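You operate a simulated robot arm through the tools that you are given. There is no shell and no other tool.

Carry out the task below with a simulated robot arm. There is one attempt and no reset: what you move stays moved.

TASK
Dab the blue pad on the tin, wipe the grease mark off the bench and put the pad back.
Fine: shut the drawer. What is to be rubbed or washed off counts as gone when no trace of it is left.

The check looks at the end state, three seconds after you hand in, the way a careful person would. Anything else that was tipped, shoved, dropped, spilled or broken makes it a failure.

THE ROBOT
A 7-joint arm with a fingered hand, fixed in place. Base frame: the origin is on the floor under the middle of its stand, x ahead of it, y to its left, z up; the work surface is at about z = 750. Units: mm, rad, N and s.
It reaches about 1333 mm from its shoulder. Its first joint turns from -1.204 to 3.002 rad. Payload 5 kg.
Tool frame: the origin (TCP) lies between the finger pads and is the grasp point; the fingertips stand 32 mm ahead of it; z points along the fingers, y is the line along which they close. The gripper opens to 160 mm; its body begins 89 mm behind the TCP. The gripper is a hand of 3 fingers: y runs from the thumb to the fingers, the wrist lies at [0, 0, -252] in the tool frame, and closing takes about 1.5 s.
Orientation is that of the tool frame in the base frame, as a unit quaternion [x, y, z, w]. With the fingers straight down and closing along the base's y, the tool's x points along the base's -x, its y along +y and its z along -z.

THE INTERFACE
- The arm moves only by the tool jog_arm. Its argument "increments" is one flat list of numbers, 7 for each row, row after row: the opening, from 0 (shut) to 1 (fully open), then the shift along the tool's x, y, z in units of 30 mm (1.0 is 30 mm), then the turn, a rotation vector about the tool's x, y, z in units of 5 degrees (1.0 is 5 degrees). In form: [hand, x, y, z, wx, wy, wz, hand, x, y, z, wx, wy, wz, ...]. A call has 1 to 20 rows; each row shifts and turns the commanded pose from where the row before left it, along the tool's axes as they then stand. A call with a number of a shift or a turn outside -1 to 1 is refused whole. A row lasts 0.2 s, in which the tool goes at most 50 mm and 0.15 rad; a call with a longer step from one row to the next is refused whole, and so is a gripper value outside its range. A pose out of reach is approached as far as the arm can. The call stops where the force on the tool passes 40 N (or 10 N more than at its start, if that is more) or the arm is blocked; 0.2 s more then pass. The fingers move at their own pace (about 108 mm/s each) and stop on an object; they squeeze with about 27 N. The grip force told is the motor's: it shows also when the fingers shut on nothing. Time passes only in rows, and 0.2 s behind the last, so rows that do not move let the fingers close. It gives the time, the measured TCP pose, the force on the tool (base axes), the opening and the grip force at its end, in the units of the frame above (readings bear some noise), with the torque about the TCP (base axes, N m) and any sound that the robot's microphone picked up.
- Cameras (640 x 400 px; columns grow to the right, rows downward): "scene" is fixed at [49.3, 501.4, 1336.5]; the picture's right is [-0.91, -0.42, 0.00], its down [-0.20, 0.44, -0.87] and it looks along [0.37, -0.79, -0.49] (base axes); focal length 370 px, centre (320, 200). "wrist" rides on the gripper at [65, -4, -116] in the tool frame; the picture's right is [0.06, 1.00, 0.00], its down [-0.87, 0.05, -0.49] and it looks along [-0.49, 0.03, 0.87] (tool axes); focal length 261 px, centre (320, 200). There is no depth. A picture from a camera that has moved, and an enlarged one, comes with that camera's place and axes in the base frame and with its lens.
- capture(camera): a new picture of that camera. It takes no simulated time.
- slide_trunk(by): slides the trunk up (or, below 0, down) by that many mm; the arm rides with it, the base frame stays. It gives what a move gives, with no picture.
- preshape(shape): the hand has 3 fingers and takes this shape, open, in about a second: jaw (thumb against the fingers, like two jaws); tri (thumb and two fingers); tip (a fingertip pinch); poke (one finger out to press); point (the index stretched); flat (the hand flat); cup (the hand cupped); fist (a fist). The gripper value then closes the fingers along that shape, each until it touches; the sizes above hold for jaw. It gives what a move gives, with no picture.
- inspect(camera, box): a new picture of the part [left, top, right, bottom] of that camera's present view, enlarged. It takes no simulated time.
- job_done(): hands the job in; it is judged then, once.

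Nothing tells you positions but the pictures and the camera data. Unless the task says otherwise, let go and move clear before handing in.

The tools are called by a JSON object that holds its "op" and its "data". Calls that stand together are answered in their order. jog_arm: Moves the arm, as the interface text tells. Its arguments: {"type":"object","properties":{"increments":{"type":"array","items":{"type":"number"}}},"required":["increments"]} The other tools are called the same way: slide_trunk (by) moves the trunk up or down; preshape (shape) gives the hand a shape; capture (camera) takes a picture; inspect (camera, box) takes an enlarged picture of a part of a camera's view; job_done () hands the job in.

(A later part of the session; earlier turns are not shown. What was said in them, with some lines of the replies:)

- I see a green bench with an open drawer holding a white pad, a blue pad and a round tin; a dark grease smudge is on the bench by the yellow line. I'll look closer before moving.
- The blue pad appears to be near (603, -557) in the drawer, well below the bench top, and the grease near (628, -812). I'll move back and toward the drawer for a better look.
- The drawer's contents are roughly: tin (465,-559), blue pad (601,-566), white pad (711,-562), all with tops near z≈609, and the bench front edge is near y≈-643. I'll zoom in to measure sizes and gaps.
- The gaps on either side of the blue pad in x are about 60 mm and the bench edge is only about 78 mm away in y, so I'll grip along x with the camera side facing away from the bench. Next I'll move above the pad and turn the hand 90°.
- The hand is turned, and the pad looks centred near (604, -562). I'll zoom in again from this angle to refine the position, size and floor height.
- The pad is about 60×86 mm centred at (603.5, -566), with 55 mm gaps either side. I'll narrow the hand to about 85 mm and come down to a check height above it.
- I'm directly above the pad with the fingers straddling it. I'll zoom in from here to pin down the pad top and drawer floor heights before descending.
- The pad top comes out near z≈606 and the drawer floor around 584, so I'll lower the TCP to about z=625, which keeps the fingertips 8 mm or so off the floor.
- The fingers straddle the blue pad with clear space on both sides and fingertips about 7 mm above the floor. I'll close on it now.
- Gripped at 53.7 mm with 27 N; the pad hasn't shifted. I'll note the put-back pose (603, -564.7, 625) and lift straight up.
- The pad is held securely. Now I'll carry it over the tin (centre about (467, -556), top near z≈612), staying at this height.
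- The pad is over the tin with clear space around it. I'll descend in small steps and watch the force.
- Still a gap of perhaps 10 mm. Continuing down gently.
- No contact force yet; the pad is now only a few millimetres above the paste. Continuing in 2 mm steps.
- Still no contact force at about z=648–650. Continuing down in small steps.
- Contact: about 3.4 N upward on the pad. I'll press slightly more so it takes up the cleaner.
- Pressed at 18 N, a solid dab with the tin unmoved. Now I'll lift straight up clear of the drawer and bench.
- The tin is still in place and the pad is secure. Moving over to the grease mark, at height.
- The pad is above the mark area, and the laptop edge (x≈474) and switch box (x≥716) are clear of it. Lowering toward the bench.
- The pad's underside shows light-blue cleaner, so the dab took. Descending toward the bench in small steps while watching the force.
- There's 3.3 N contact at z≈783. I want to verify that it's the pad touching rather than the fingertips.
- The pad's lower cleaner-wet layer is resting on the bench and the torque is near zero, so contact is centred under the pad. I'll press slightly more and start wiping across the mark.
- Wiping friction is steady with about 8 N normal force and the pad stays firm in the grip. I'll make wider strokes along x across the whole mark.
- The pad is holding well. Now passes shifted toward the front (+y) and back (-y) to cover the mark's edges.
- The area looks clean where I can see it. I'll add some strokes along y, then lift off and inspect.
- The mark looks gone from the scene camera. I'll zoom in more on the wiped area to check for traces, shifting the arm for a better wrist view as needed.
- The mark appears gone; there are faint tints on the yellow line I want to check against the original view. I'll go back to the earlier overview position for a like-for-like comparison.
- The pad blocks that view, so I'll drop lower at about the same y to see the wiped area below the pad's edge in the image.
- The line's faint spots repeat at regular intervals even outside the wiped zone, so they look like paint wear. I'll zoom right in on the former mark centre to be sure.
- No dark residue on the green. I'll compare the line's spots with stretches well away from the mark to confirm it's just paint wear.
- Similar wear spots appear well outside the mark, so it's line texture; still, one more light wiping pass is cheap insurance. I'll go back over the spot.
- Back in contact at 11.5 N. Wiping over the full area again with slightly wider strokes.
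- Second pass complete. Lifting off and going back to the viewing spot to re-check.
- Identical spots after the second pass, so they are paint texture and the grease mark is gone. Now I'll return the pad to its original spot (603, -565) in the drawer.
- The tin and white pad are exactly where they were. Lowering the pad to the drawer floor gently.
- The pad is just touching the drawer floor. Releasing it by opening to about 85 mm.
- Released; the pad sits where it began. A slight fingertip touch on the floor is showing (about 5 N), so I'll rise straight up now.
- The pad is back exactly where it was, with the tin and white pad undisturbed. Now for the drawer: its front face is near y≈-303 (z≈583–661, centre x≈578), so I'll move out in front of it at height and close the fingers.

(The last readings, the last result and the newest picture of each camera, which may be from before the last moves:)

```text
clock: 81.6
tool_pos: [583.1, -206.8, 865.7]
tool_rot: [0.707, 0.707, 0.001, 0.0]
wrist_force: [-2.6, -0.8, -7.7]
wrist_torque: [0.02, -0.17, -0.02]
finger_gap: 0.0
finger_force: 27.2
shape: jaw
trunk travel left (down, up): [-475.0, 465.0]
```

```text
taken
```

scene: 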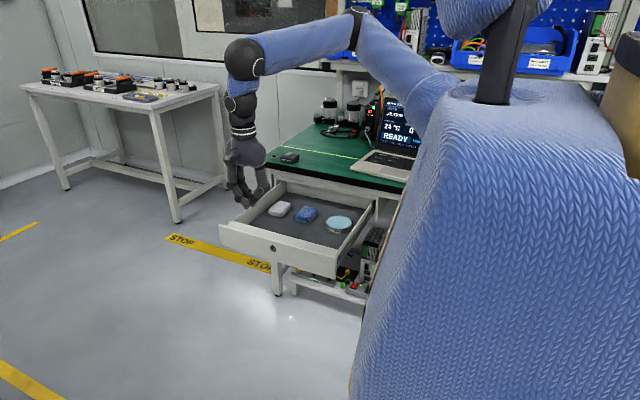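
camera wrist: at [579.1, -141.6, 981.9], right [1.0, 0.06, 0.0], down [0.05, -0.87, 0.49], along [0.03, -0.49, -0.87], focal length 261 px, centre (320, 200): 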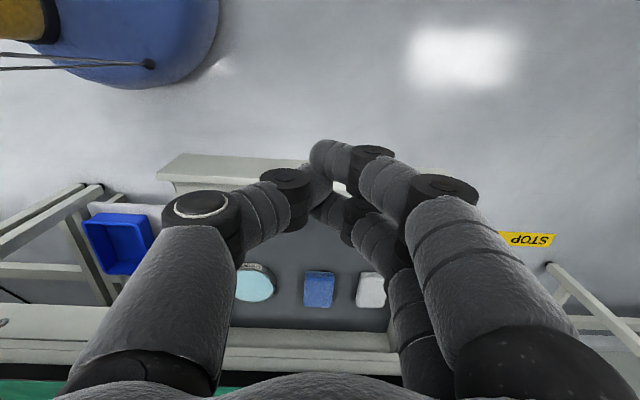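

The hand is in front of the drawer. I'll ease the fingers apart slightly and tilt the hand 45° so the fingertips lead toward the drawer front while the body leans back clear of the bench.

{"op": "jog_arm", "data": {"increments": [0.1, 0, 0, 0, 0, -1, 0, 0.1, 0, 0, 0, 0, -1, 0, 0.1, 0, 0, 0, 0, -1, 0, 0.1, 0, 0, 0, 0, -1, 0, 0.1, 0, 0, 0, 0, -1, 0, 0.1, 0, 0, 0, 0, -1, 0, 0.1, 0, 0, 0, 0, -1, 0, 0.1, 0, 0, 0, 0, -1, 0, 0.1, 0, 0, 0, 0, -1, 0, 0.1, 0, 0, 0, 0, 0, 0, 0.1, 0, 0, 0, 0, 0, 0]}}

{"op": "capture", "data": {"camera": "wrist"}}

{"op": "capture", "data": {"camera": "scene"}}

```text
clock: 84.0
tool_pos: [582.2, -204.5, 865.0]
tool_rot: [0.706, 0.708, -0.001, -0.001]
wrist_force: [-0.1, 0.5, 0.2]
wrist_torque: [-0.04, -0.01, 0.04]
finger_gap: 15.8
finger_force: 0.1
shape: jaw
out of reach, approached as far as the arm can: row 1, 2, 3, 4, 5, 6, 7, 8, 9
trunk travel left (down, up): [-475.0, 465.0]
```

```text
taken
camera wrist: at [578.4, -139.4, 980.9], right [1.0, 0.07, 0.0], down [0.06, -0.87, 0.49], along [0.03, -0.49, -0.87], focal length 261 px, centre (320, 200)
```

wrist: 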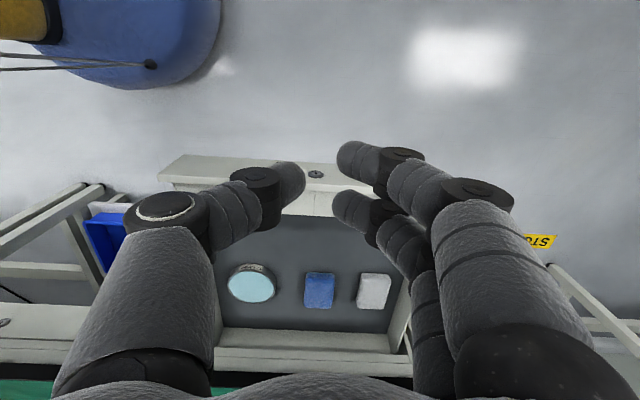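

```text
taken
```

scene: 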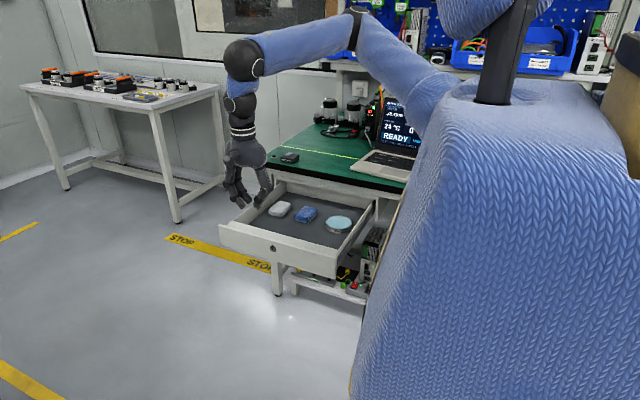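

The 45° tilt is out of reach here and the hand stayed vertical. I'll check that the commanded pose is sane with a null row before choosing another way to push.

{"op": "jog_arm", "data": {"increments": [0.1, 0, 0, 0, 0, 0, 0]}}

{"op": "inspect", "data": {"camera": "scene", "box": [200, 130, 400, 300]}}

{"op": "inspect", "data": {"camera": "wrist", "box": [140, 130, 480, 380]}}

```text
clock: 84.4
tool_pos: [581.4, -204.7, 866.5]
tool_rot: [0.706, 0.708, 0.0, -0.001]
wrist_force: [1.2, 0.6, -0.6]
wrist_torque: [-0.03, 0.01, 0.01]
finger_gap: 15.6
finger_force: 0.0
shape: jaw
trunk travel left (down, up): [-475.0, 465.0]
```

```text
2.35 times, centred on (300, 215) of scene
camera zoom: at [49.3, 501.4, 1336.5], right [-0.91, -0.42, 0.0], down [-0.2, 0.44, -0.87], along [0.37, -0.79, -0.49], focal length 870 px, centre (367, 165)
```

zoom: 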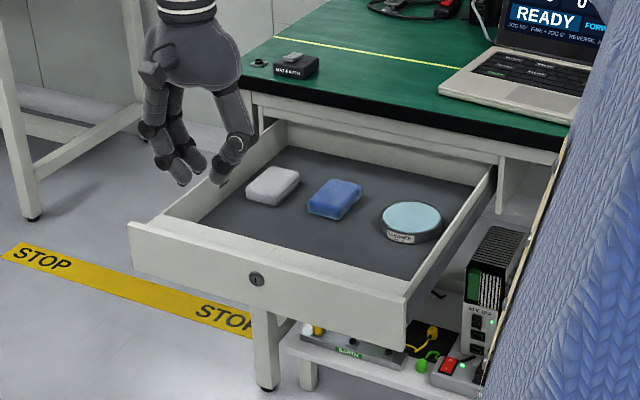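

```text
1.60 times, centred on (310, 255) of wrist
camera zoom: at [578.4, -139.4, 980.9], right [1.0, 0.07, 0.0], down [0.06, -0.87, 0.49], along [0.03, -0.49, -0.87], focal length 417 px, centre (336, 112)
```

zoom: 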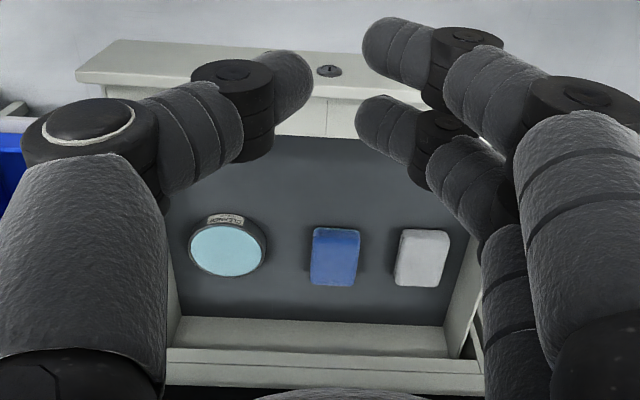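

The pose is intact. I'll push with the hand vertical instead: first lowering in front of the panel so the fingertips sit around z≈625.

{"op": "jog_arm", "data": {"increments": [0.1, 0, -0.1, 0.6, 0, 0, 0, 0.1, 0, 0, 0.9, 0, 0, 0, 0.1, 0, 0, 1, 0, 0, 0, 0.1, 0, 0, 1, 0, 0, 0, 0.1, 0, 0, 1, 0, 0, 0, 0.1, 0, 0, 1, 0, 0, 0, 0.1, 0, 0, 0.9, 0, 0, 0, 0.1, 0, 0, 0.6, 0, 0, 0, 0.1, 0, 0, 0, 0, 0, 0]}}

{"op": "capture", "data": {"camera": "wrist"}}

{"op": "capture", "data": {"camera": "scene"}}

{"op": "inspect", "data": {"camera": "scene", "box": [200, 130, 400, 300]}}

```text
clock: 86.4
tool_pos: [582.4, -205.0, 673.2]
tool_rot: [0.707, 0.708, -0.001, -0.001]
wrist_force: [-0.6, -0.3, -1.3]
wrist_torque: [0.01, 0.02, -0.03]
finger_gap: 15.8
finger_force: 0.0
shape: jaw
out of reach, approached as far as the arm can: row 1
trunk travel left (down, up): [-475.0, 465.0]
```

```text
taken
camera wrist: at [578.8, -139.8, 788.4], right [1.0, 0.06, 0.0], down [0.06, -0.87, 0.49], along [0.03, -0.49, -0.87], focal length 261 px, centre (320, 200)
```

wrist: 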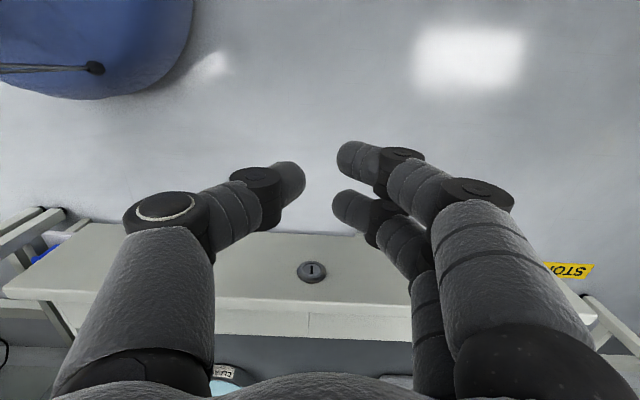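

```text
taken
```

scene: 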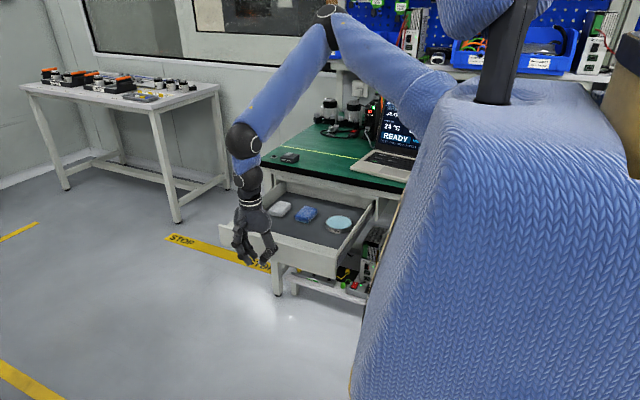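

```text
2.35 times, centred on (300, 215) of scene
camera zoom: at [49.3, 501.4, 1336.5], right [-0.91, -0.42, 0.0], down [-0.2, 0.44, -0.87], along [0.37, -0.79, -0.49], focal length 870 px, centre (367, 165)
```

zoom: 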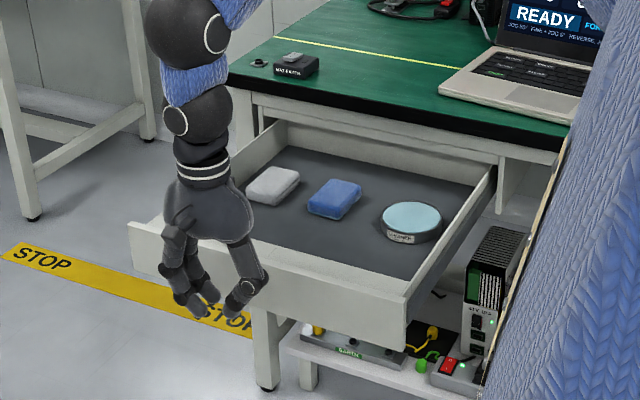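

The lower press height turns out ideal: palm clears the bench top while fingertips (z≈641) overlap the panel's top edge region (panel z≈574–662, face y≈-295). I'll approach the panel and make gentle contact.

{"op": "jog_arm", "data": {"increments": [0.1, -0.5, 0, 0, 0, 0, 0, 0.1, -0.6, 0, 0, 0, 0, 0, 0.1, -0.4, 0, 0, 0, 0, 0, 0.1, -0.2, 0, 0, 0, 0, 0, 0.1, -0.1, 0, 0, 0, 0, 0, 0.1, 0, 0, 0, 0, 0, 0]}}

{"op": "capture", "data": {"camera": "wrist"}}

{"op": "inspect", "data": {"camera": "scene", "box": [200, 130, 400, 300]}}

```text
clock: 87.8
tool_pos: [581.9, -260.1, 673.1]
tool_rot: [0.706, 0.708, -0.001, -0.001]
wrist_force: [-0.7, 0.4, 0.4]
wrist_torque: [-0.01, 0.0, 0.01]
finger_gap: 15.7
finger_force: 0.0
shape: jaw
trunk travel left (down, up): [-475.0, 465.0]
```

```text
taken
camera wrist: at [578.6, -193.9, 788.8], right [1.0, 0.06, 0.0], down [0.06, -0.87, 0.49], along [0.03, -0.49, -0.87], focal length 261 px, centre (320, 200)
```

wrist: 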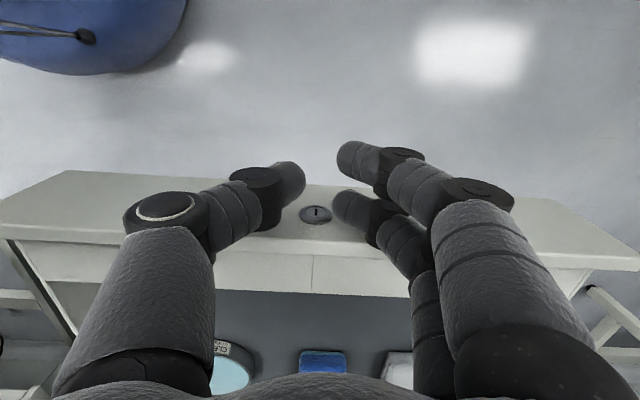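

```text
2.35 times, centred on (300, 215) of scene
camera zoom: at [49.3, 501.4, 1336.5], right [-0.91, -0.42, 0.0], down [-0.2, 0.44, -0.87], along [0.37, -0.79, -0.49], focal length 870 px, centre (367, 165)
```

zoom: 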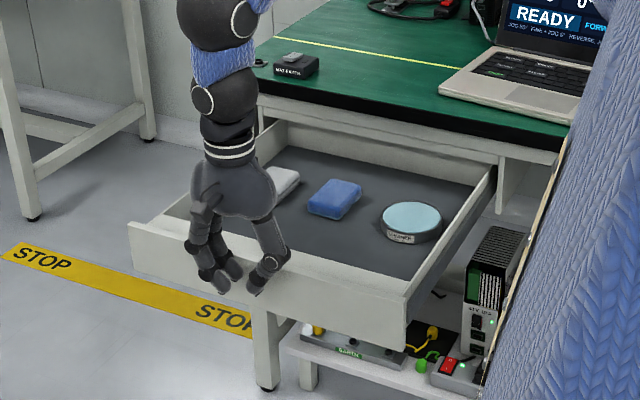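

Contact is about 10 mm away. Pushing slowly now.

{"op": "jog_arm", "data": {"increments": [0.1, -0.15, 0, 0, 0, 0, 0, 0.1, -0.15, 0, 0, 0, 0, 0, 0.1, -0.15, 0, 0, 0, 0, 0, 0.1, -0.15, 0, 0, 0, 0, 0]}}

{"op": "inspect", "data": {"camera": "wrist", "box": [200, 100, 440, 300]}}

```text
clock: 88.8
tool_pos: [582.4, -277.7, 672.5]
tool_rot: [0.707, 0.707, -0.001, 0.0]
wrist_force: [-0.8, -0.7, -0.4]
wrist_torque: [0.03, -0.02, 0.01]
finger_gap: 16.0
finger_force: 0.1
shape: jaw
trunk travel left (down, up): [-475.0, 465.0]
```

```text
2.00 times, centred on (320, 200) of wrist
camera zoom: at [578.9, -211.6, 788.3], right [1.0, 0.06, 0.0], down [0.06, -0.87, 0.49], along [0.03, -0.49, -0.87], focal length 521 px, centre (320, 200)
```

zoom: 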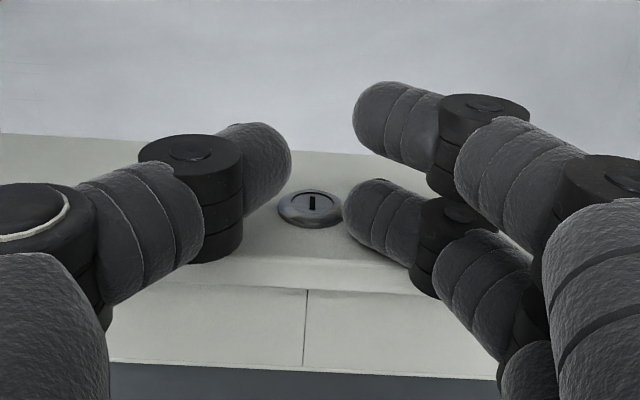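

{"op": "jog_arm", "data": {"increments": [0.1, -0.15, 0, 0, 0, 0, 0, 0.1, -0.15, 0, 0, 0, 0, 0, 0.1, -0.15, 0, 0, 0, 0, 0, 0.1, -0.15, 0, 0, 0, 0, 0]}}

{"op": "inspect", "data": {"camera": "wrist", "box": [200, 100, 440, 300]}}

{"op": "inspect", "data": {"camera": "scene", "box": [200, 130, 400, 300]}}

```text
clock: 89.8
tool_pos: [581.3, -295.6, 674.1]
tool_rot: [0.706, 0.708, -0.001, 0.0]
wrist_force: [-0.1, -0.1, 0.0]
wrist_torque: [-0.01, 0.01, 0.02]
finger_gap: 15.8
finger_force: 0.0
shape: jaw
trunk travel left (down, up): [-475.0, 465.0]
```

```text
2.00 times, centred on (320, 200) of wrist
camera zoom: at [578.6, -229.6, 789.0], right [1.0, 0.06, 0.0], down [0.06, -0.87, 0.49], along [0.03, -0.49, -0.87], focal length 521 px, centre (320, 200)
```

zoom: 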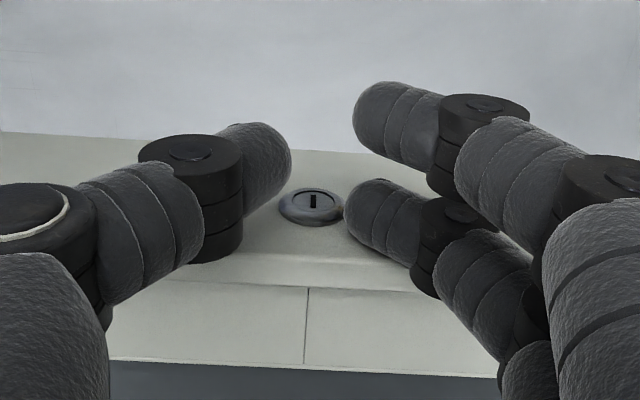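

```text
2.35 times, centred on (300, 215) of scene
camera zoom: at [49.3, 501.4, 1336.5], right [-0.91, -0.42, 0.0], down [-0.2, 0.44, -0.87], along [0.37, -0.79, -0.49], focal length 870 px, centre (367, 165)
```

zoom: 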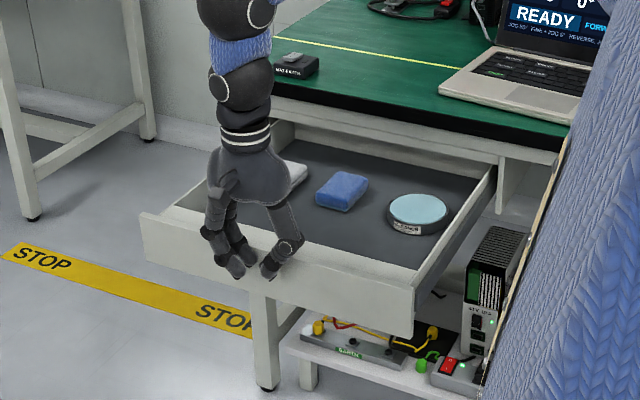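

The drawer is already sliding with almost no resistance and the contents ride along. I'll continue at a slow, steady speed.

{"op": "jog_arm", "data": {"increments": [0.1, -0.15, 0, 0, 0, 0, 0, 0.1, -0.2, 0, 0, 0, 0, 0, 0.1, -0.25, 0, 0, 0, 0, 0, 0.1, -0.25, 0, 0, 0, 0, 0, 0.1, -0.25, 0, 0, 0, 0, 0, 0.1, -0.25, 0, 0, 0, 0, 0, 0.1, -0.25, 0, 0, 0, 0, 0, 0.1, -0.25, 0, 0, 0, 0, 0, 0.1, -0.25, 0, 0, 0, 0, 0, 0.1, -0.25, 0, 0, 0, 0, 0, 0.1, -0.25, 0, 0, 0, 0, 0, 0.1, -0.25, 0, 0, 0, 0, 0, 0.1, -0.25, 0, 0, 0, 0, 0, 0.1, -0.25, 0, 0, 0, 0, 0, 0.1, -0.25, 0, 0, 0, 0, 0, 0.1, -0.25, 0, 0, 0, 0, 0, 0.1, -0.25, 0, 0, 0, 0, 0, 0.1, -0.25, 0, 0, 0, 0, 0, 0.1, -0.2, 0, 0, 0, 0, 0, 0.1, -0.15, 0, 0, 0, 0, 0]}}

{"op": "capture", "data": {"camera": "wrist"}}

{"op": "inspect", "data": {"camera": "scene", "box": [200, 100, 420, 290]}}

```text
clock: 94.0
tool_pos: [581.9, -436.0, 672.7]
tool_rot: [0.706, 0.708, 0.0, 0.0]
wrist_force: [0.3, 1.4, 0.0]
wrist_torque: [-0.03, -0.03, 0.01]
finger_gap: 15.8
finger_force: 0.1
shape: jaw
trunk travel left (down, up): [-475.0, 465.0]
```

```text
taken
camera wrist: at [579.1, -370.7, 788.3], right [1.0, 0.06, 0.0], down [0.06, -0.87, 0.49], along [0.03, -0.49, -0.87], focal length 261 px, centre (320, 200)
```

wrist: 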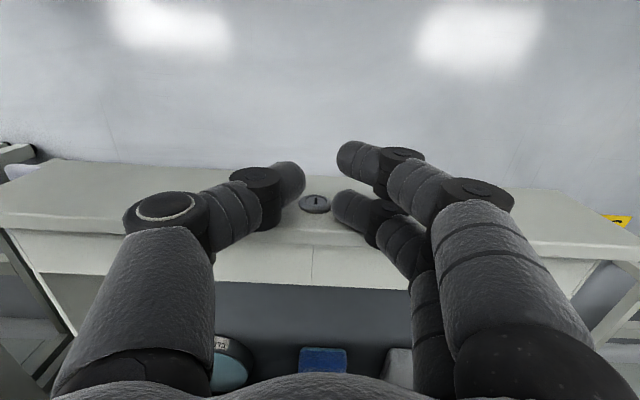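

```text
2.11 times, centred on (310, 195) of scene
camera zoom: at [49.3, 501.4, 1336.5], right [-0.91, -0.42, 0.0], down [-0.2, 0.44, -0.87], along [0.37, -0.79, -0.49], focal length 778 px, centre (341, 210)
```

zoom: 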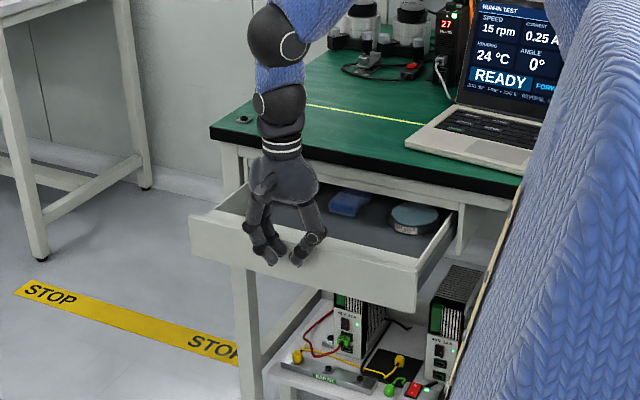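

Halfway in; contents are stable. Continuing to about y=-550, then I'll check clearance between the hand and bench edge.

{"op": "jog_arm", "data": {"increments": [0.1, -0.15, 0, 0, 0, 0, 0, 0.1, -0.2, 0, 0, 0, 0, 0, 0.1, -0.25, 0, 0, 0, 0, 0, 0.1, -0.25, 0, 0, 0, 0, 0, 0.1, -0.25, 0, 0, 0, 0, 0, 0.1, -0.25, 0, 0, 0, 0, 0, 0.1, -0.25, 0, 0, 0, 0, 0, 0.1, -0.25, 0, 0, 0, 0, 0, 0.1, -0.25, 0, 0, 0, 0, 0, 0.1, -0.25, 0, 0, 0, 0, 0, 0.1, -0.25, 0, 0, 0, 0, 0, 0.1, -0.25, 0, 0, 0, 0, 0, 0.1, -0.25, 0, 0, 0, 0, 0, 0.1, -0.25, 0, 0, 0, 0, 0, 0.1, -0.2, 0, 0, 0, 0, 0, 0.1, -0.15, 0, 0, 0, 0, 0]}}

{"op": "capture", "data": {"camera": "wrist"}}

{"op": "inspect", "data": {"camera": "scene", "box": [220, 90, 420, 270]}}

```text
clock: 97.4
tool_pos: [582.7, -547.2, 673.8]
tool_rot: [0.705, 0.709, -0.001, 0.0]
wrist_force: [-0.4, 0.3, 0.0]
wrist_torque: [0.02, -0.02, 0.05]
finger_gap: 15.9
finger_force: 0.1
shape: jaw
trunk travel left (down, up): [-475.0, 465.0]
```

```text
taken
camera wrist: at [579.1, -481.6, 788.6], right [1.0, 0.07, 0.0], down [0.06, -0.87, 0.49], along [0.03, -0.49, -0.87], focal length 261 px, centre (320, 200)
```

wrist: 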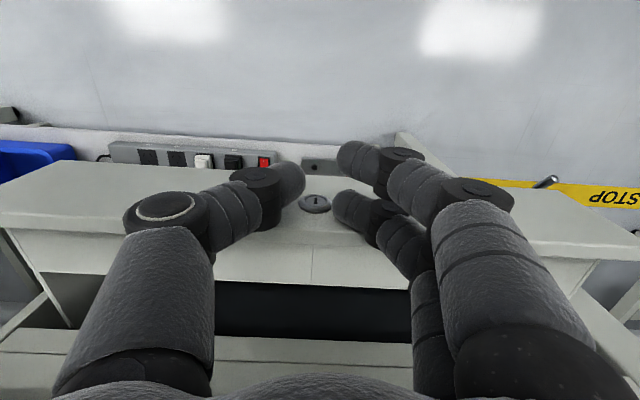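

```text
2.22 times, centred on (320, 180) of scene
camera zoom: at [49.3, 501.4, 1336.5], right [-0.91, -0.42, 0.0], down [-0.2, 0.44, -0.87], along [0.37, -0.79, -0.49], focal length 822 px, centre (320, 244)
```

zoom: 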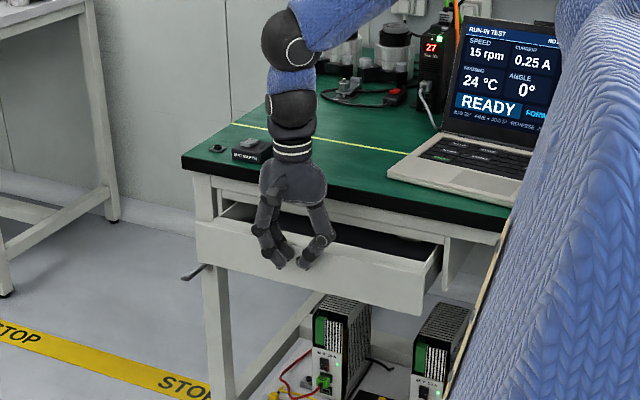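

About 85 mm of travel remains. The bench edge overhangs slightly, so a tilt would help at the end; I'll test here whether a small tilt is reachable (backing off 15 mm first).

{"op": "jog_arm", "data": {"increments": [0.1, 0.5, 0, 0, 0, 0, 0, 0.1, 0, 0, 0, 0, -1, 0, 0.1, 0, 0, 0, 0, -1, 0, 0.1, 0, 0, 0, 0, 0, 0]}}

{"op": "inspect", "data": {"camera": "scene", "box": [220, 90, 420, 270]}}

```text
clock: 98.4
tool_pos: [582.5, -531.1, 672.7]
tool_rot: [0.704, 0.705, -0.062, 0.061]
wrist_force: [-0.4, 0.4, 0.1]
wrist_torque: [0.01, -0.03, 0.0]
finger_gap: 15.9
finger_force: 0.0
shape: jaw
trunk travel left (down, up): [-475.0, 465.0]
```

```text
2.22 times, centred on (320, 180) of scene
camera zoom: at [49.3, 501.4, 1336.5], right [-0.91, -0.42, 0.0], down [-0.2, 0.44, -0.87], along [0.37, -0.79, -0.49], focal length 822 px, centre (320, 244)
```

zoom: 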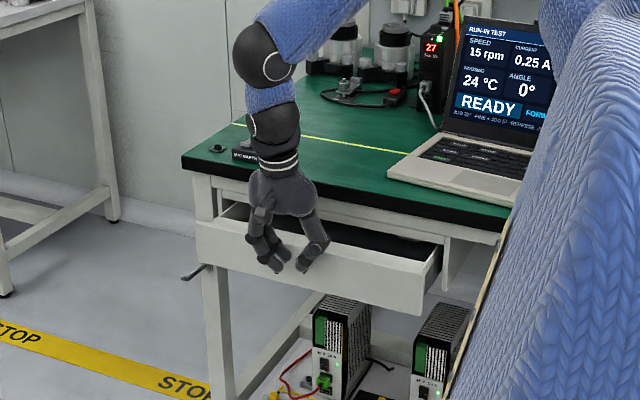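

The tilt works here. I'll tilt further to 40° so the fingertips reach under the bench edge.

{"op": "jog_arm", "data": {"increments": [0.1, 0.5, 0, 0, 0, -1, 0, 0.1, 0, 0, 0, 0, -1, 0, 0.1, 0, 0, 0, 0, -1, 0, 0.1, 0, 0, 0, 0, -1, 0, 0.1, 0, 0, 0, 0, -1, 0, 0.1, 0, 0, 0, 0, -1, 0, 0.1, 0, 0, 0, 0, 0, 0]}}

{"op": "capture", "data": {"camera": "wrist"}}

{"op": "inspect", "data": {"camera": "scene", "box": [220, 90, 420, 270]}}

```text
clock: 100.0
tool_pos: [581.6, -517.2, 671.4]
tool_rot: [0.664, 0.665, -0.242, 0.242]
wrist_force: [-0.4, -0.3, -0.6]
wrist_torque: [0.0, 0.0, 0.02]
finger_gap: 16.0
finger_force: 0.1
shape: jaw
trunk travel left (down, up): [-475.0, 465.0]
```

```text
taken
camera wrist: at [578.9, -391.7, 717.1], right [1.0, 0.05, -0.04], down [0.06, -0.35, 0.94], along [0.03, -0.94, -0.35], focal length 261 px, centre (320, 200)
```

wrist: 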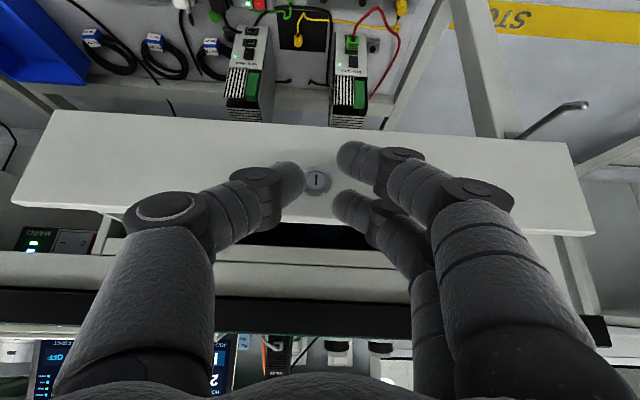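

```text
2.22 times, centred on (320, 180) of scene
camera zoom: at [49.3, 501.4, 1336.5], right [-0.91, -0.42, 0.0], down [-0.2, 0.44, -0.87], along [0.37, -0.79, -0.49], focal length 822 px, centre (320, 244)
```

zoom: 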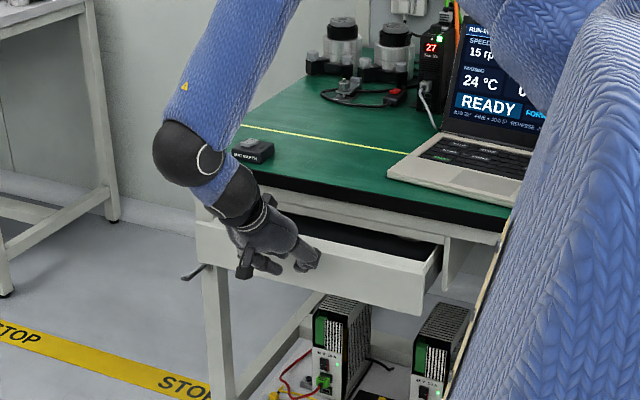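

Tilted 40° with the camera now looking at the drawer front and lock. I'll drop 15 mm so fingertips aim at mid-panel, then push straight along -y.

{"op": "jog_arm", "data": {"increments": [0.1, 0.32, 0, 0.383, 0, 0, 0, 0.1, -0.255, 0, 0.214, 0, 0, 0, 0.1, -0.255, 0, 0.214, 0, 0, 0, 0.1, -0.153, 0, 0.129, 0, 0, 0, 0.1, -0.153, 0, 0.129, 0, 0, 0, 0.1, -0.153, 0, 0.129, 0, 0, 0, 0.1, -0.153, 0, 0.129, 0, 0, 0]}}

{"op": "capture", "data": {"camera": "wrist"}}

{"op": "inspect", "data": {"camera": "scene", "box": [220, 90, 420, 270]}}

```text
clock: 101.6
tool_pos: [582.4, -560.8, 656.4]
tool_rot: [0.663, 0.666, -0.242, 0.241]
wrist_force: [-0.5, 0.6, 0.3]
wrist_torque: [0.0, 0.01, -0.02]
finger_gap: 15.8
finger_force: 0.1
shape: jaw
trunk travel left (down, up): [-475.0, 465.0]
```

```text
taken
camera wrist: at [578.9, -436.7, 702.0], right [1.0, 0.05, -0.04], down [0.06, -0.35, 0.94], along [0.03, -0.94, -0.35], focal length 261 px, centre (320, 200)
```

wrist: 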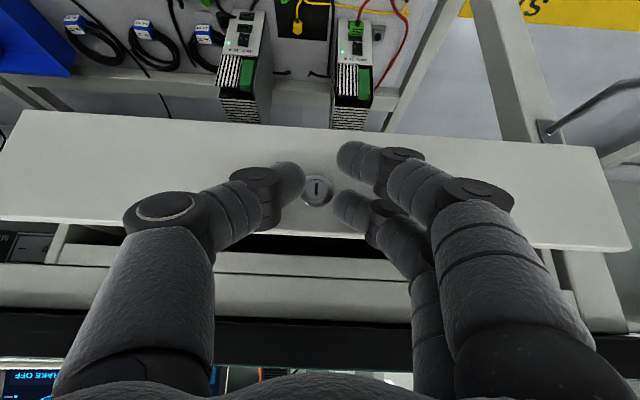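

```text
2.22 times, centred on (320, 180) of scene
camera zoom: at [49.3, 501.4, 1336.5], right [-0.91, -0.42, 0.0], down [-0.2, 0.44, -0.87], along [0.37, -0.79, -0.49], focal length 822 px, centre (320, 244)
```

zoom: 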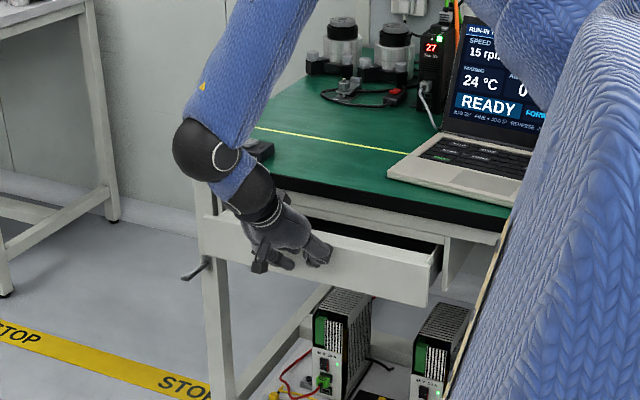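

Fingertips are at the panel on either side of the lock. Continuing to push slowly.

{"op": "jog_arm", "data": {"increments": [0.1, -0.153, 0, 0.129, 0, 0, 0, 0.1, -0.153, 0, 0.129, 0, 0, 0, 0.1, -0.153, 0, 0.129, 0, 0, 0, 0.1, -0.153, 0, 0.129, 0, 0, 0, 0.1, -0.153, 0, 0.129, 0, 0, 0, 0.1, -0.153, 0, 0.129, 0, 0, 0, 0.1, -0.153, 0, 0.129, 0, 0, 0, 0.1, -0.153, 0, 0.129, 0, 0, 0]}}

{"op": "capture", "data": {"camera": "wrist"}}

{"op": "inspect", "data": {"camera": "scene", "box": [220, 90, 420, 270]}}

```text
clock: 103.4
tool_pos: [584.0, -609.3, 654.7]
tool_rot: [0.663, 0.666, -0.242, 0.242]
wrist_force: [0.7, -0.6, 0.0]
wrist_torque: [0.04, 0.01, 0.02]
finger_gap: 15.6
finger_force: 0.1
shape: jaw
trunk travel left (down, up): [-475.0, 465.0]
```

```text
taken
camera wrist: at [579.5, -484.9, 701.8], right [1.0, 0.05, -0.04], down [0.06, -0.35, 0.94], along [0.03, -0.94, -0.35], focal length 261 px, centre (320, 200)
```

wrist: 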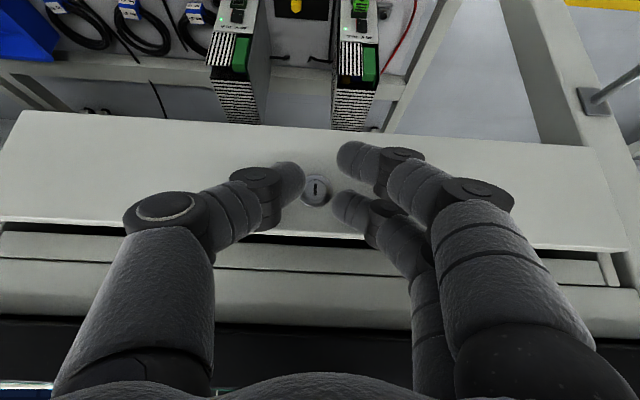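

```text
2.22 times, centred on (320, 180) of scene
camera zoom: at [49.3, 501.4, 1336.5], right [-0.91, -0.42, 0.0], down [-0.2, 0.44, -0.87], along [0.37, -0.79, -0.49], focal length 822 px, centre (320, 244)
```

zoom: 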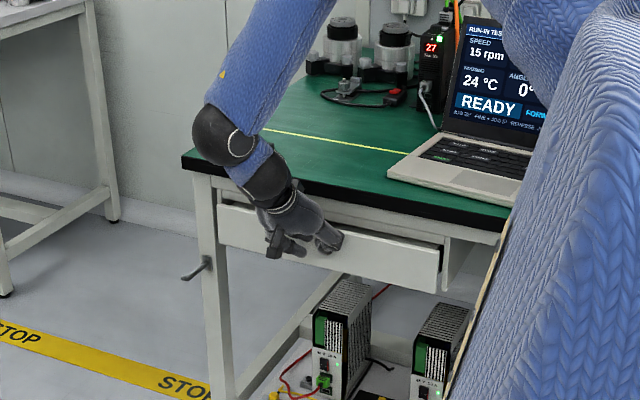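

Nearly closed; a small dark gap is left above the panel. Continuing more slowly until it seats.

{"op": "jog_arm", "data": {"increments": [0.1, -0.1, 0, 0.084, 0, 0, 0, 0.1, -0.1, 0, 0.084, 0, 0, 0, 0.1, -0.1, 0, 0.084, 0, 0, 0, 0.1, -0.1, 0, 0.084, 0, 0, 0, 0.1, -0.1, 0, 0.084, 0, 0, 0]}}

{"op": "capture", "data": {"camera": "wrist"}}

{"op": "inspect", "data": {"camera": "scene", "box": [220, 90, 420, 270]}}

```text
clock: 104.6
tool_pos: [582.6, -628.1, 654.9]
tool_rot: [0.664, 0.665, -0.242, 0.241]
wrist_force: [0.1, -0.8, 0.1]
wrist_torque: [0.03, 0.0, 0.01]
finger_gap: 16.0
finger_force: 0.0
shape: jaw
trunk travel left (down, up): [-475.0, 465.0]
```

```text
taken
camera wrist: at [578.9, -504.0, 701.7], right [1.0, 0.05, -0.04], down [0.06, -0.35, 0.94], along [0.03, -0.94, -0.35], focal length 261 px, centre (320, 200)
```

wrist: 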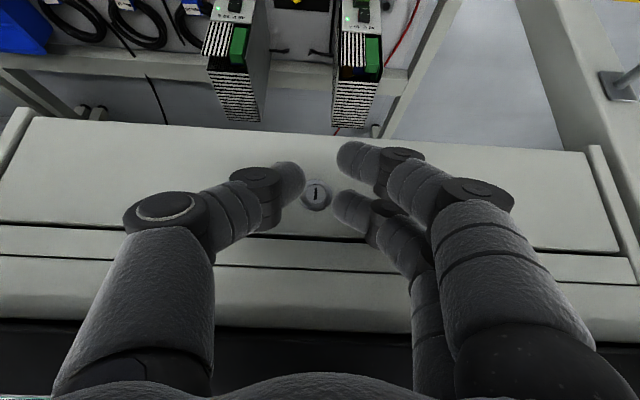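

```text
2.22 times, centred on (320, 180) of scene
camera zoom: at [49.3, 501.4, 1336.5], right [-0.91, -0.42, 0.0], down [-0.2, 0.44, -0.87], along [0.37, -0.79, -0.49], focal length 822 px, centre (320, 244)
```

zoom: 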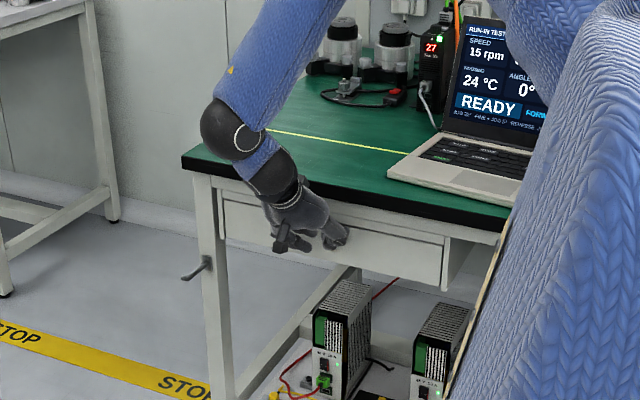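

Almost flush and still no reaction force. A few more millimetres, watching for the stop.

{"op": "jog_arm", "data": {"increments": [0.1, -0.06, 0, 0.05, 0, 0, 0, 0.1, -0.06, 0, 0.05, 0, 0, 0, 0.1, 0, 0, 0, 0, 0, 0]}}

{"op": "jog_arm", "data": {"increments": [0.1, -0.06, 0, 0.05, 0, 0, 0, 0.1, -0.06, 0, 0.05, 0, 0, 0, 0.1, 0, 0, 0, 0, 0, 0]}}

{"op": "capture", "data": {"camera": "wrist"}}

{"op": "inspect", "data": {"camera": "scene", "box": [260, 150, 380, 250]}}

```text
clock: 105.4
tool_pos: [583.0, -634.4, 654.6]
tool_rot: [0.663, 0.665, -0.243, 0.242]
wrist_force: [-0.7, 0.1, 0.0]
wrist_torque: [0.01, -0.06, 0.01]
finger_gap: 15.6
finger_force: 0.0
shape: jaw
trunk travel left (down, up): [-475.0, 465.0]
```

```text
clock: 106.2
tool_pos: [582.4, -637.5, 654.7]
tool_rot: [0.663, 0.666, -0.242, 0.242]
wrist_force: [0.5, 14.7, -6.2]
wrist_torque: [0.33, 0.06, 0.26]
finger_gap: 15.9
finger_force: 0.1
shape: jaw
trunk travel left (down, up): [-475.0, 465.0]
```

```text
taken
camera wrist: at [579.6, -512.3, 701.6], right [1.0, 0.05, -0.04], down [0.06, -0.35, 0.93], along [0.03, -0.93, -0.35], focal length 261 px, centre (320, 200)
```

wrist: 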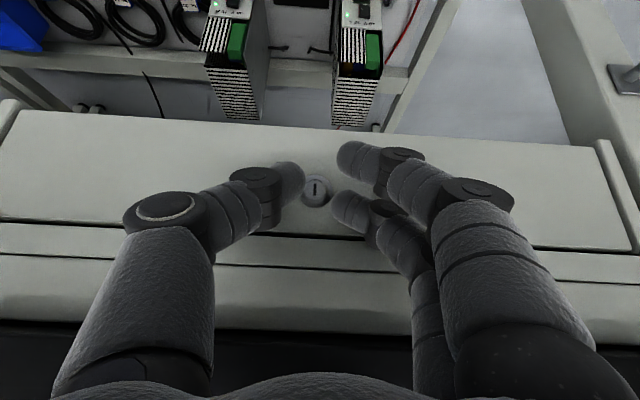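

```text
4.00 times, centred on (320, 200) of scene
camera zoom: at [49.3, 501.4, 1336.5], right [-0.91, -0.42, 0.0], down [-0.2, 0.44, -0.87], along [0.37, -0.79, -0.49], focal length 1479 px, centre (320, 200)
```

zoom: 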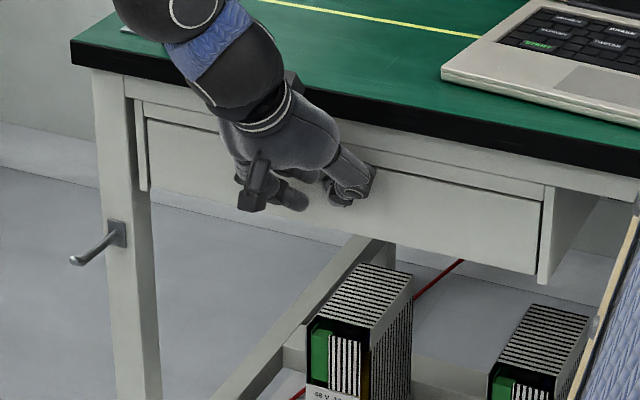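

A firm stop: about 15 N reaction. I'll zoom in to see whether the drawer front is flush with the frame.

{"op": "inspect", "data": {"camera": "wrist", "box": [0, 90, 240, 300]}}

{"op": "inspect", "data": {"camera": "wrist", "box": [440, 100, 640, 300]}}

{"op": "inspect", "data": {"camera": "scene", "box": [330, 185, 390, 230]}}

```text
1.90 times, centred on (120, 195) of wrist
camera zoom: at [579.6, -512.3, 701.6], right [1.0, 0.05, -0.04], down [0.06, -0.35, 0.93], along [0.03, -0.93, -0.35], focal length 496 px, centre (701, 210)
```

zoom: 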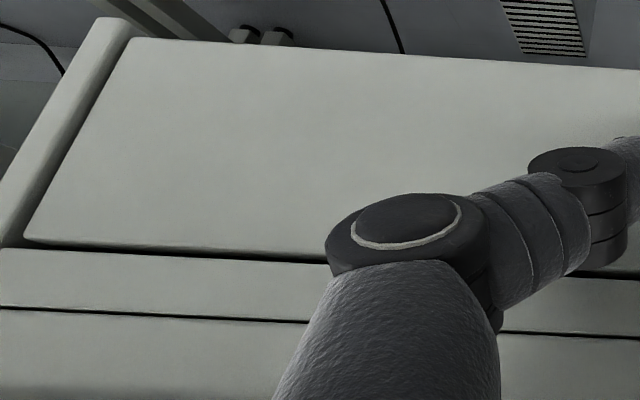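

```text
2.00 times, centred on (540, 200) of wrist
camera zoom: at [579.6, -512.3, 701.6], right [1.0, 0.05, -0.04], down [0.06, -0.35, 0.93], along [0.03, -0.93, -0.35], focal length 521 px, centre (-120, 200)
```

zoom: 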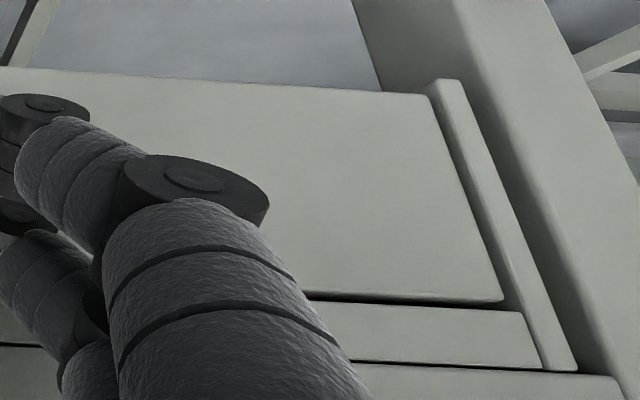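

```text
8.89 times, centred on (360, 208) of scene
camera zoom: at [49.3, 501.4, 1336.5], right [-0.91, -0.42, 0.0], down [-0.2, 0.44, -0.87], along [0.37, -0.79, -0.49], focal length 3287 px, centre (-36, 133)
```

zoom: 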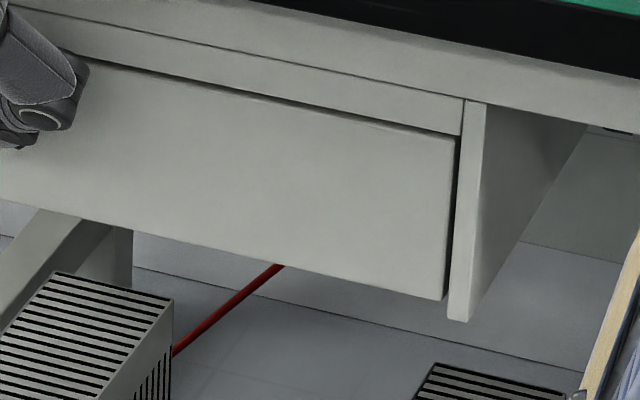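

The front sits flush inside the frame with an even gap all around. I'll nudge very slightly to confirm it's seated against its stop.

{"op": "jog_arm", "data": {"increments": [0.1, -0.025, 0, 0.021, 0, 0, 0, 0.1, 0, 0, 0, 0, 0, 0, 0.1, 0, 0, 0, 0, 0, 0]}}

{"op": "inspect", "data": {"camera": "scene", "box": [330, 185, 390, 230]}}

```text
clock: 107.0
tool_pos: [581.8, -637.7, 655.7]
tool_rot: [0.663, 0.666, -0.241, 0.241]
wrist_force: [2.3, 31.3, -8.3]
wrist_torque: [0.6, 0.11, 0.56]
finger_gap: 16.9
finger_force: 0.1
shape: jaw
trunk travel left (down, up): [-475.0, 465.0]
```

```text
8.89 times, centred on (360, 208) of scene
camera zoom: at [49.3, 501.4, 1336.5], right [-0.91, -0.42, 0.0], down [-0.2, 0.44, -0.87], along [0.37, -0.79, -0.49], focal length 3287 px, centre (-36, 133)
```

zoom: 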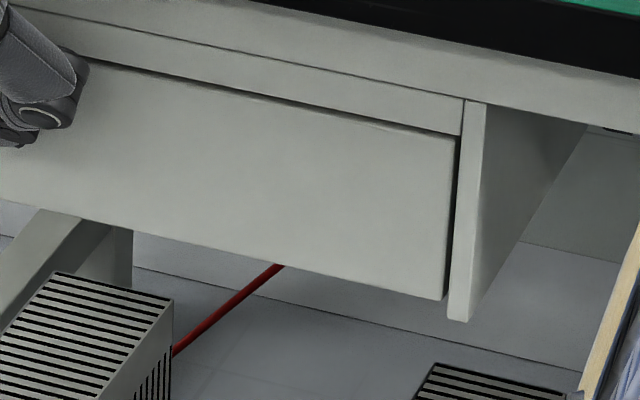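

The drawer is against a hard stop (31 N, no movement), so it's fully shut. Backing the hand straight away from the panel.

{"op": "jog_arm", "data": {"increments": [0.1, 0.08, 0, -0.067, 0, 0, 0, 0.1, 0.15, 0, -0.126, 0, 0, 0, 0.1, 0.3, 0, -0.252, 0, 0, 0, 0.1, 0.5, 0, -0.42, 0, 0, 0, 0.1, 0.6, 0, -0.5, 0, 0, 0, 0.1, 0.6, 0, -0.5, 0, 0, 0, 0.1, 0.6, 0, -0.5, 0, 0, 0, 0.1, 0.5, 0, -0.42, 0, 0, 0, 0.1, 0, 0, 0, 0, 0, 0]}}

{"op": "capture", "data": {"camera": "wrist"}}

{"op": "capture", "data": {"camera": "scene"}}

```text
clock: 109.0
tool_pos: [580.3, -509.7, 654.6]
tool_rot: [0.663, 0.665, -0.242, 0.242]
wrist_force: [-0.9, 1.4, 0.2]
wrist_torque: [0.0, 0.02, 0.04]
finger_gap: 16.0
finger_force: 0.1
shape: jaw
trunk travel left (down, up): [-475.0, 465.0]
```

```text
taken
camera wrist: at [577.8, -384.5, 701.9], right [1.0, 0.05, -0.04], down [0.06, -0.35, 0.94], along [0.03, -0.94, -0.35], focal length 261 px, centre (320, 200)
```

wrist: 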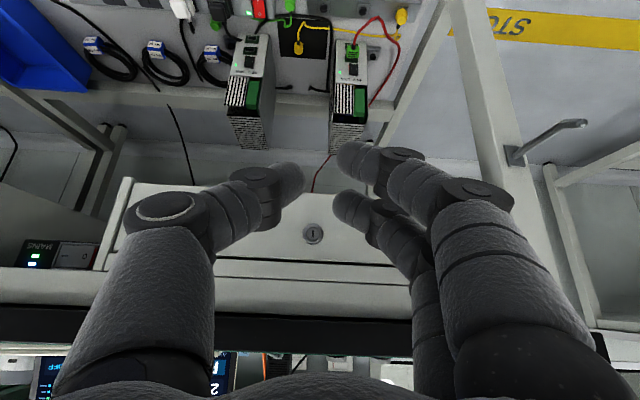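

```text
taken
```

scene: 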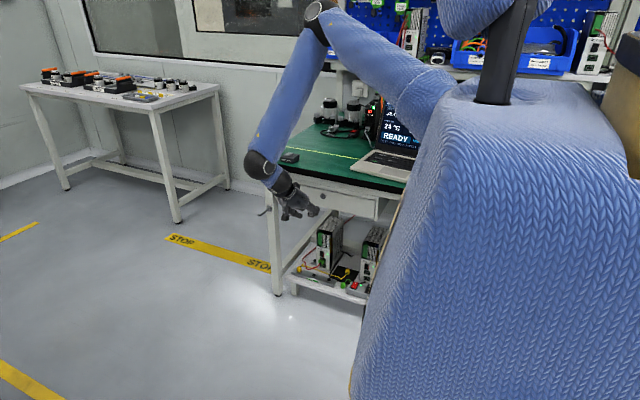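

The drawer stays shut and the hand is free. Raising the hand clear for a final check of the whole scene.

{"op": "jog_arm", "data": {"increments": [0.1, 0.3, 0, -0.25, 0, 0, 0, 0.1, -0.643, 0, -0.766, 0, 0, 0, 0.1, -0.643, 0, -0.766, 0, 0, 0, 0.1, -0.643, 0, -0.766, 0, 0, 0, 0.1, -0.643, 0, -0.766, 0, 0, 0, 0.1, -0.643, 0, -0.766, 0, 0, 0, 0.1, -0.643, 0, -0.766, 0, 0, 0, 0.1, -0.643, 0, -0.766, 0, 0, 0, 0.1, -0.643, 0, -0.766, 0, 0, 0, 0.1, -0.643, 0, -0.766, 0, 0, 0, 0.1, 0, 0, 0, 0, 0, 0]}}

{"op": "capture", "data": {"camera": "scene"}}

{"op": "capture", "data": {"camera": "wrist"}}

{"op": "inspect", "data": {"camera": "scene", "box": [250, 100, 420, 230]}}

```text
clock: 111.4
tool_pos: [582.5, -495.8, 925.6]
tool_rot: [0.664, 0.665, -0.243, 0.241]
wrist_force: [-0.1, 0.6, -0.2]
wrist_torque: [0.02, 0.0, 0.0]
finger_gap: 15.7
finger_force: 0.0
shape: jaw
trunk travel left (down, up): [-475.0, 465.0]
```

```text
taken
```

scene: 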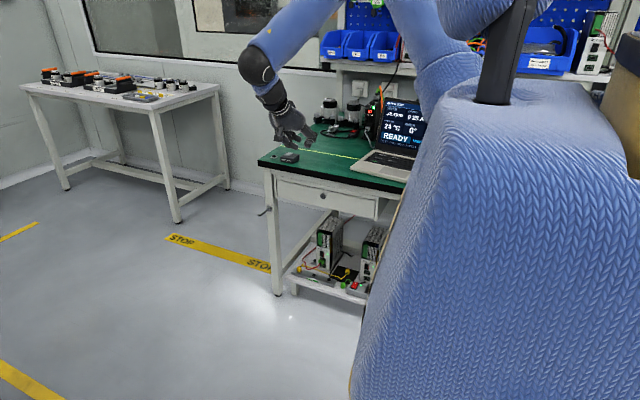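

```text
taken
camera wrist: at [579.6, -371.9, 972.1], right [1.0, 0.05, -0.04], down [0.06, -0.35, 0.93], along [0.03, -0.94, -0.35], focal length 261 px, centre (320, 200)
```

wrist: 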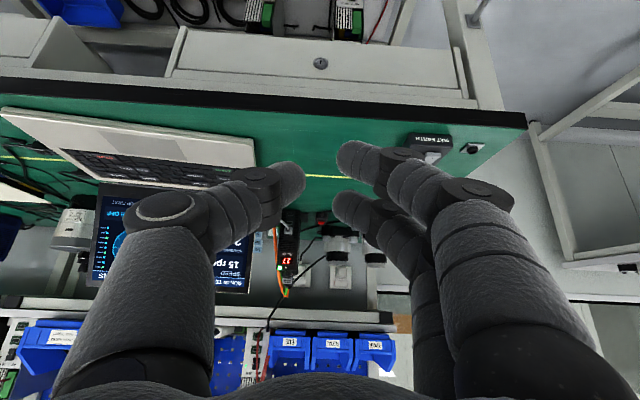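

```text
3.08 times, centred on (335, 165) of scene
camera zoom: at [49.3, 501.4, 1336.5], right [-0.91, -0.42, 0.0], down [-0.2, 0.44, -0.87], along [0.37, -0.79, -0.49], focal length 1138 px, centre (274, 308)
```

zoom: 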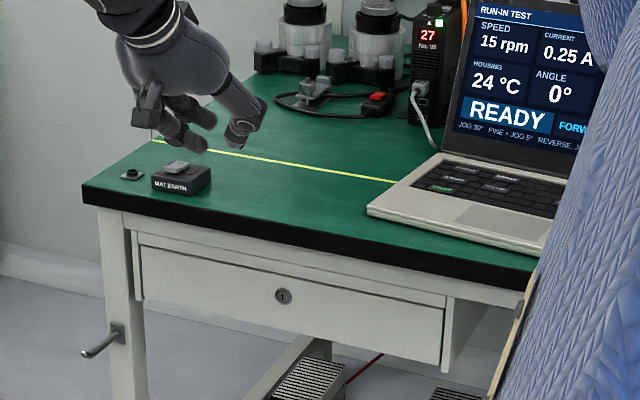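

The drawer is shut flush and everything on the bench looks untouched. One last close look at the former mark area and drawer seam before handing in.

{"op": "inspect", "data": {"camera": "scene", "box": [305, 135, 360, 172]}}

{"op": "inspect", "data": {"camera": "scene", "box": [270, 165, 390, 225]}}

{"op": "inspect", "data": {"camera": "wrist", "box": [250, 100, 400, 200]}}

```text
10.81 times, centred on (332, 154) of scene
camera zoom: at [49.3, 501.4, 1336.5], right [-0.91, -0.42, 0.0], down [-0.2, 0.44, -0.87], along [0.37, -0.79, -0.49], focal length 3998 px, centre (185, 703)
```

zoom: 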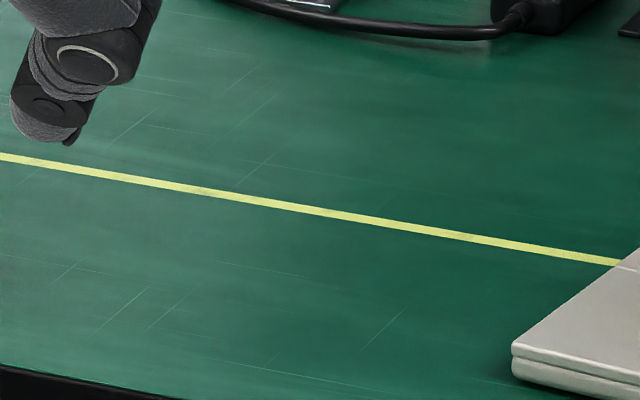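

```text
5.33 times, centred on (330, 195) of scene
camera zoom: at [49.3, 501.4, 1336.5], right [-0.91, -0.42, 0.0], down [-0.2, 0.44, -0.87], along [0.37, -0.79, -0.49], focal length 1972 px, centre (267, 227)
```

zoom: 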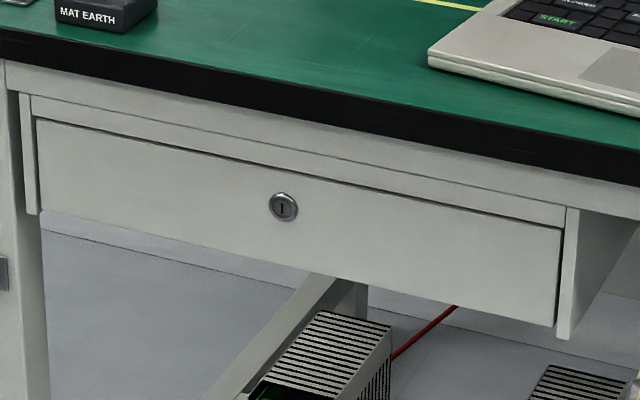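

```text
4.00 times, centred on (325, 150) of wrist
camera zoom: at [579.6, -371.9, 972.1], right [1.0, 0.05, -0.04], down [0.06, -0.35, 0.93], along [0.03, -0.94, -0.35], focal length 1043 px, centre (300, 400)
```

zoom: 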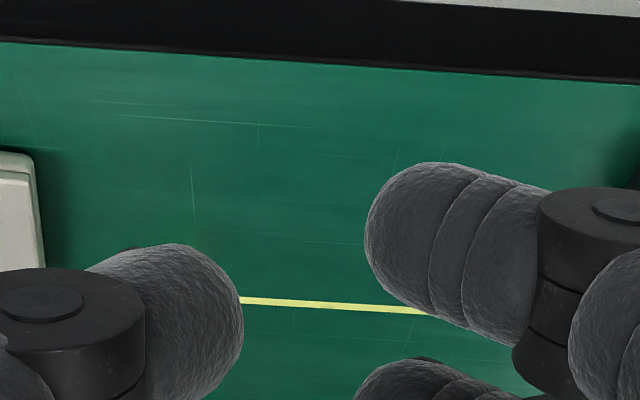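

The grease mark is gone from the bench and the blue pad is back in its place in the drawer. The drawer is shut flush, nothing else has been disturbed, and the hand is empty and clear, so I'm handing in.

{"op": "job_done", "data": {}}

```text
The job is handed in.
```

The job is handed in.

- **Pad and tin:** I pressed the blue pad onto the cleaner tin at about 18 N. Light-blue cleaner showed on its underside afterwards.
- **Grease mark:** I wiped the whole mark twice and could see no trace of it in close-up. The faint spots left on the yellow line were the same after both passes and also appear away from the mark, so I took them for paint wear.
- **Pad returned:** The pad went back to its original spot in the drawer. The tin and the white pad had not moved when I checked before shutting it.
- **Drawer:** I pushed it in slowly until it met a hard stop. The front now sits flush with the frame and stayed there after I backed off.

The laptop, the switch box and the other items on the bench look undisturbed. The hand is empty and clear of the bench.
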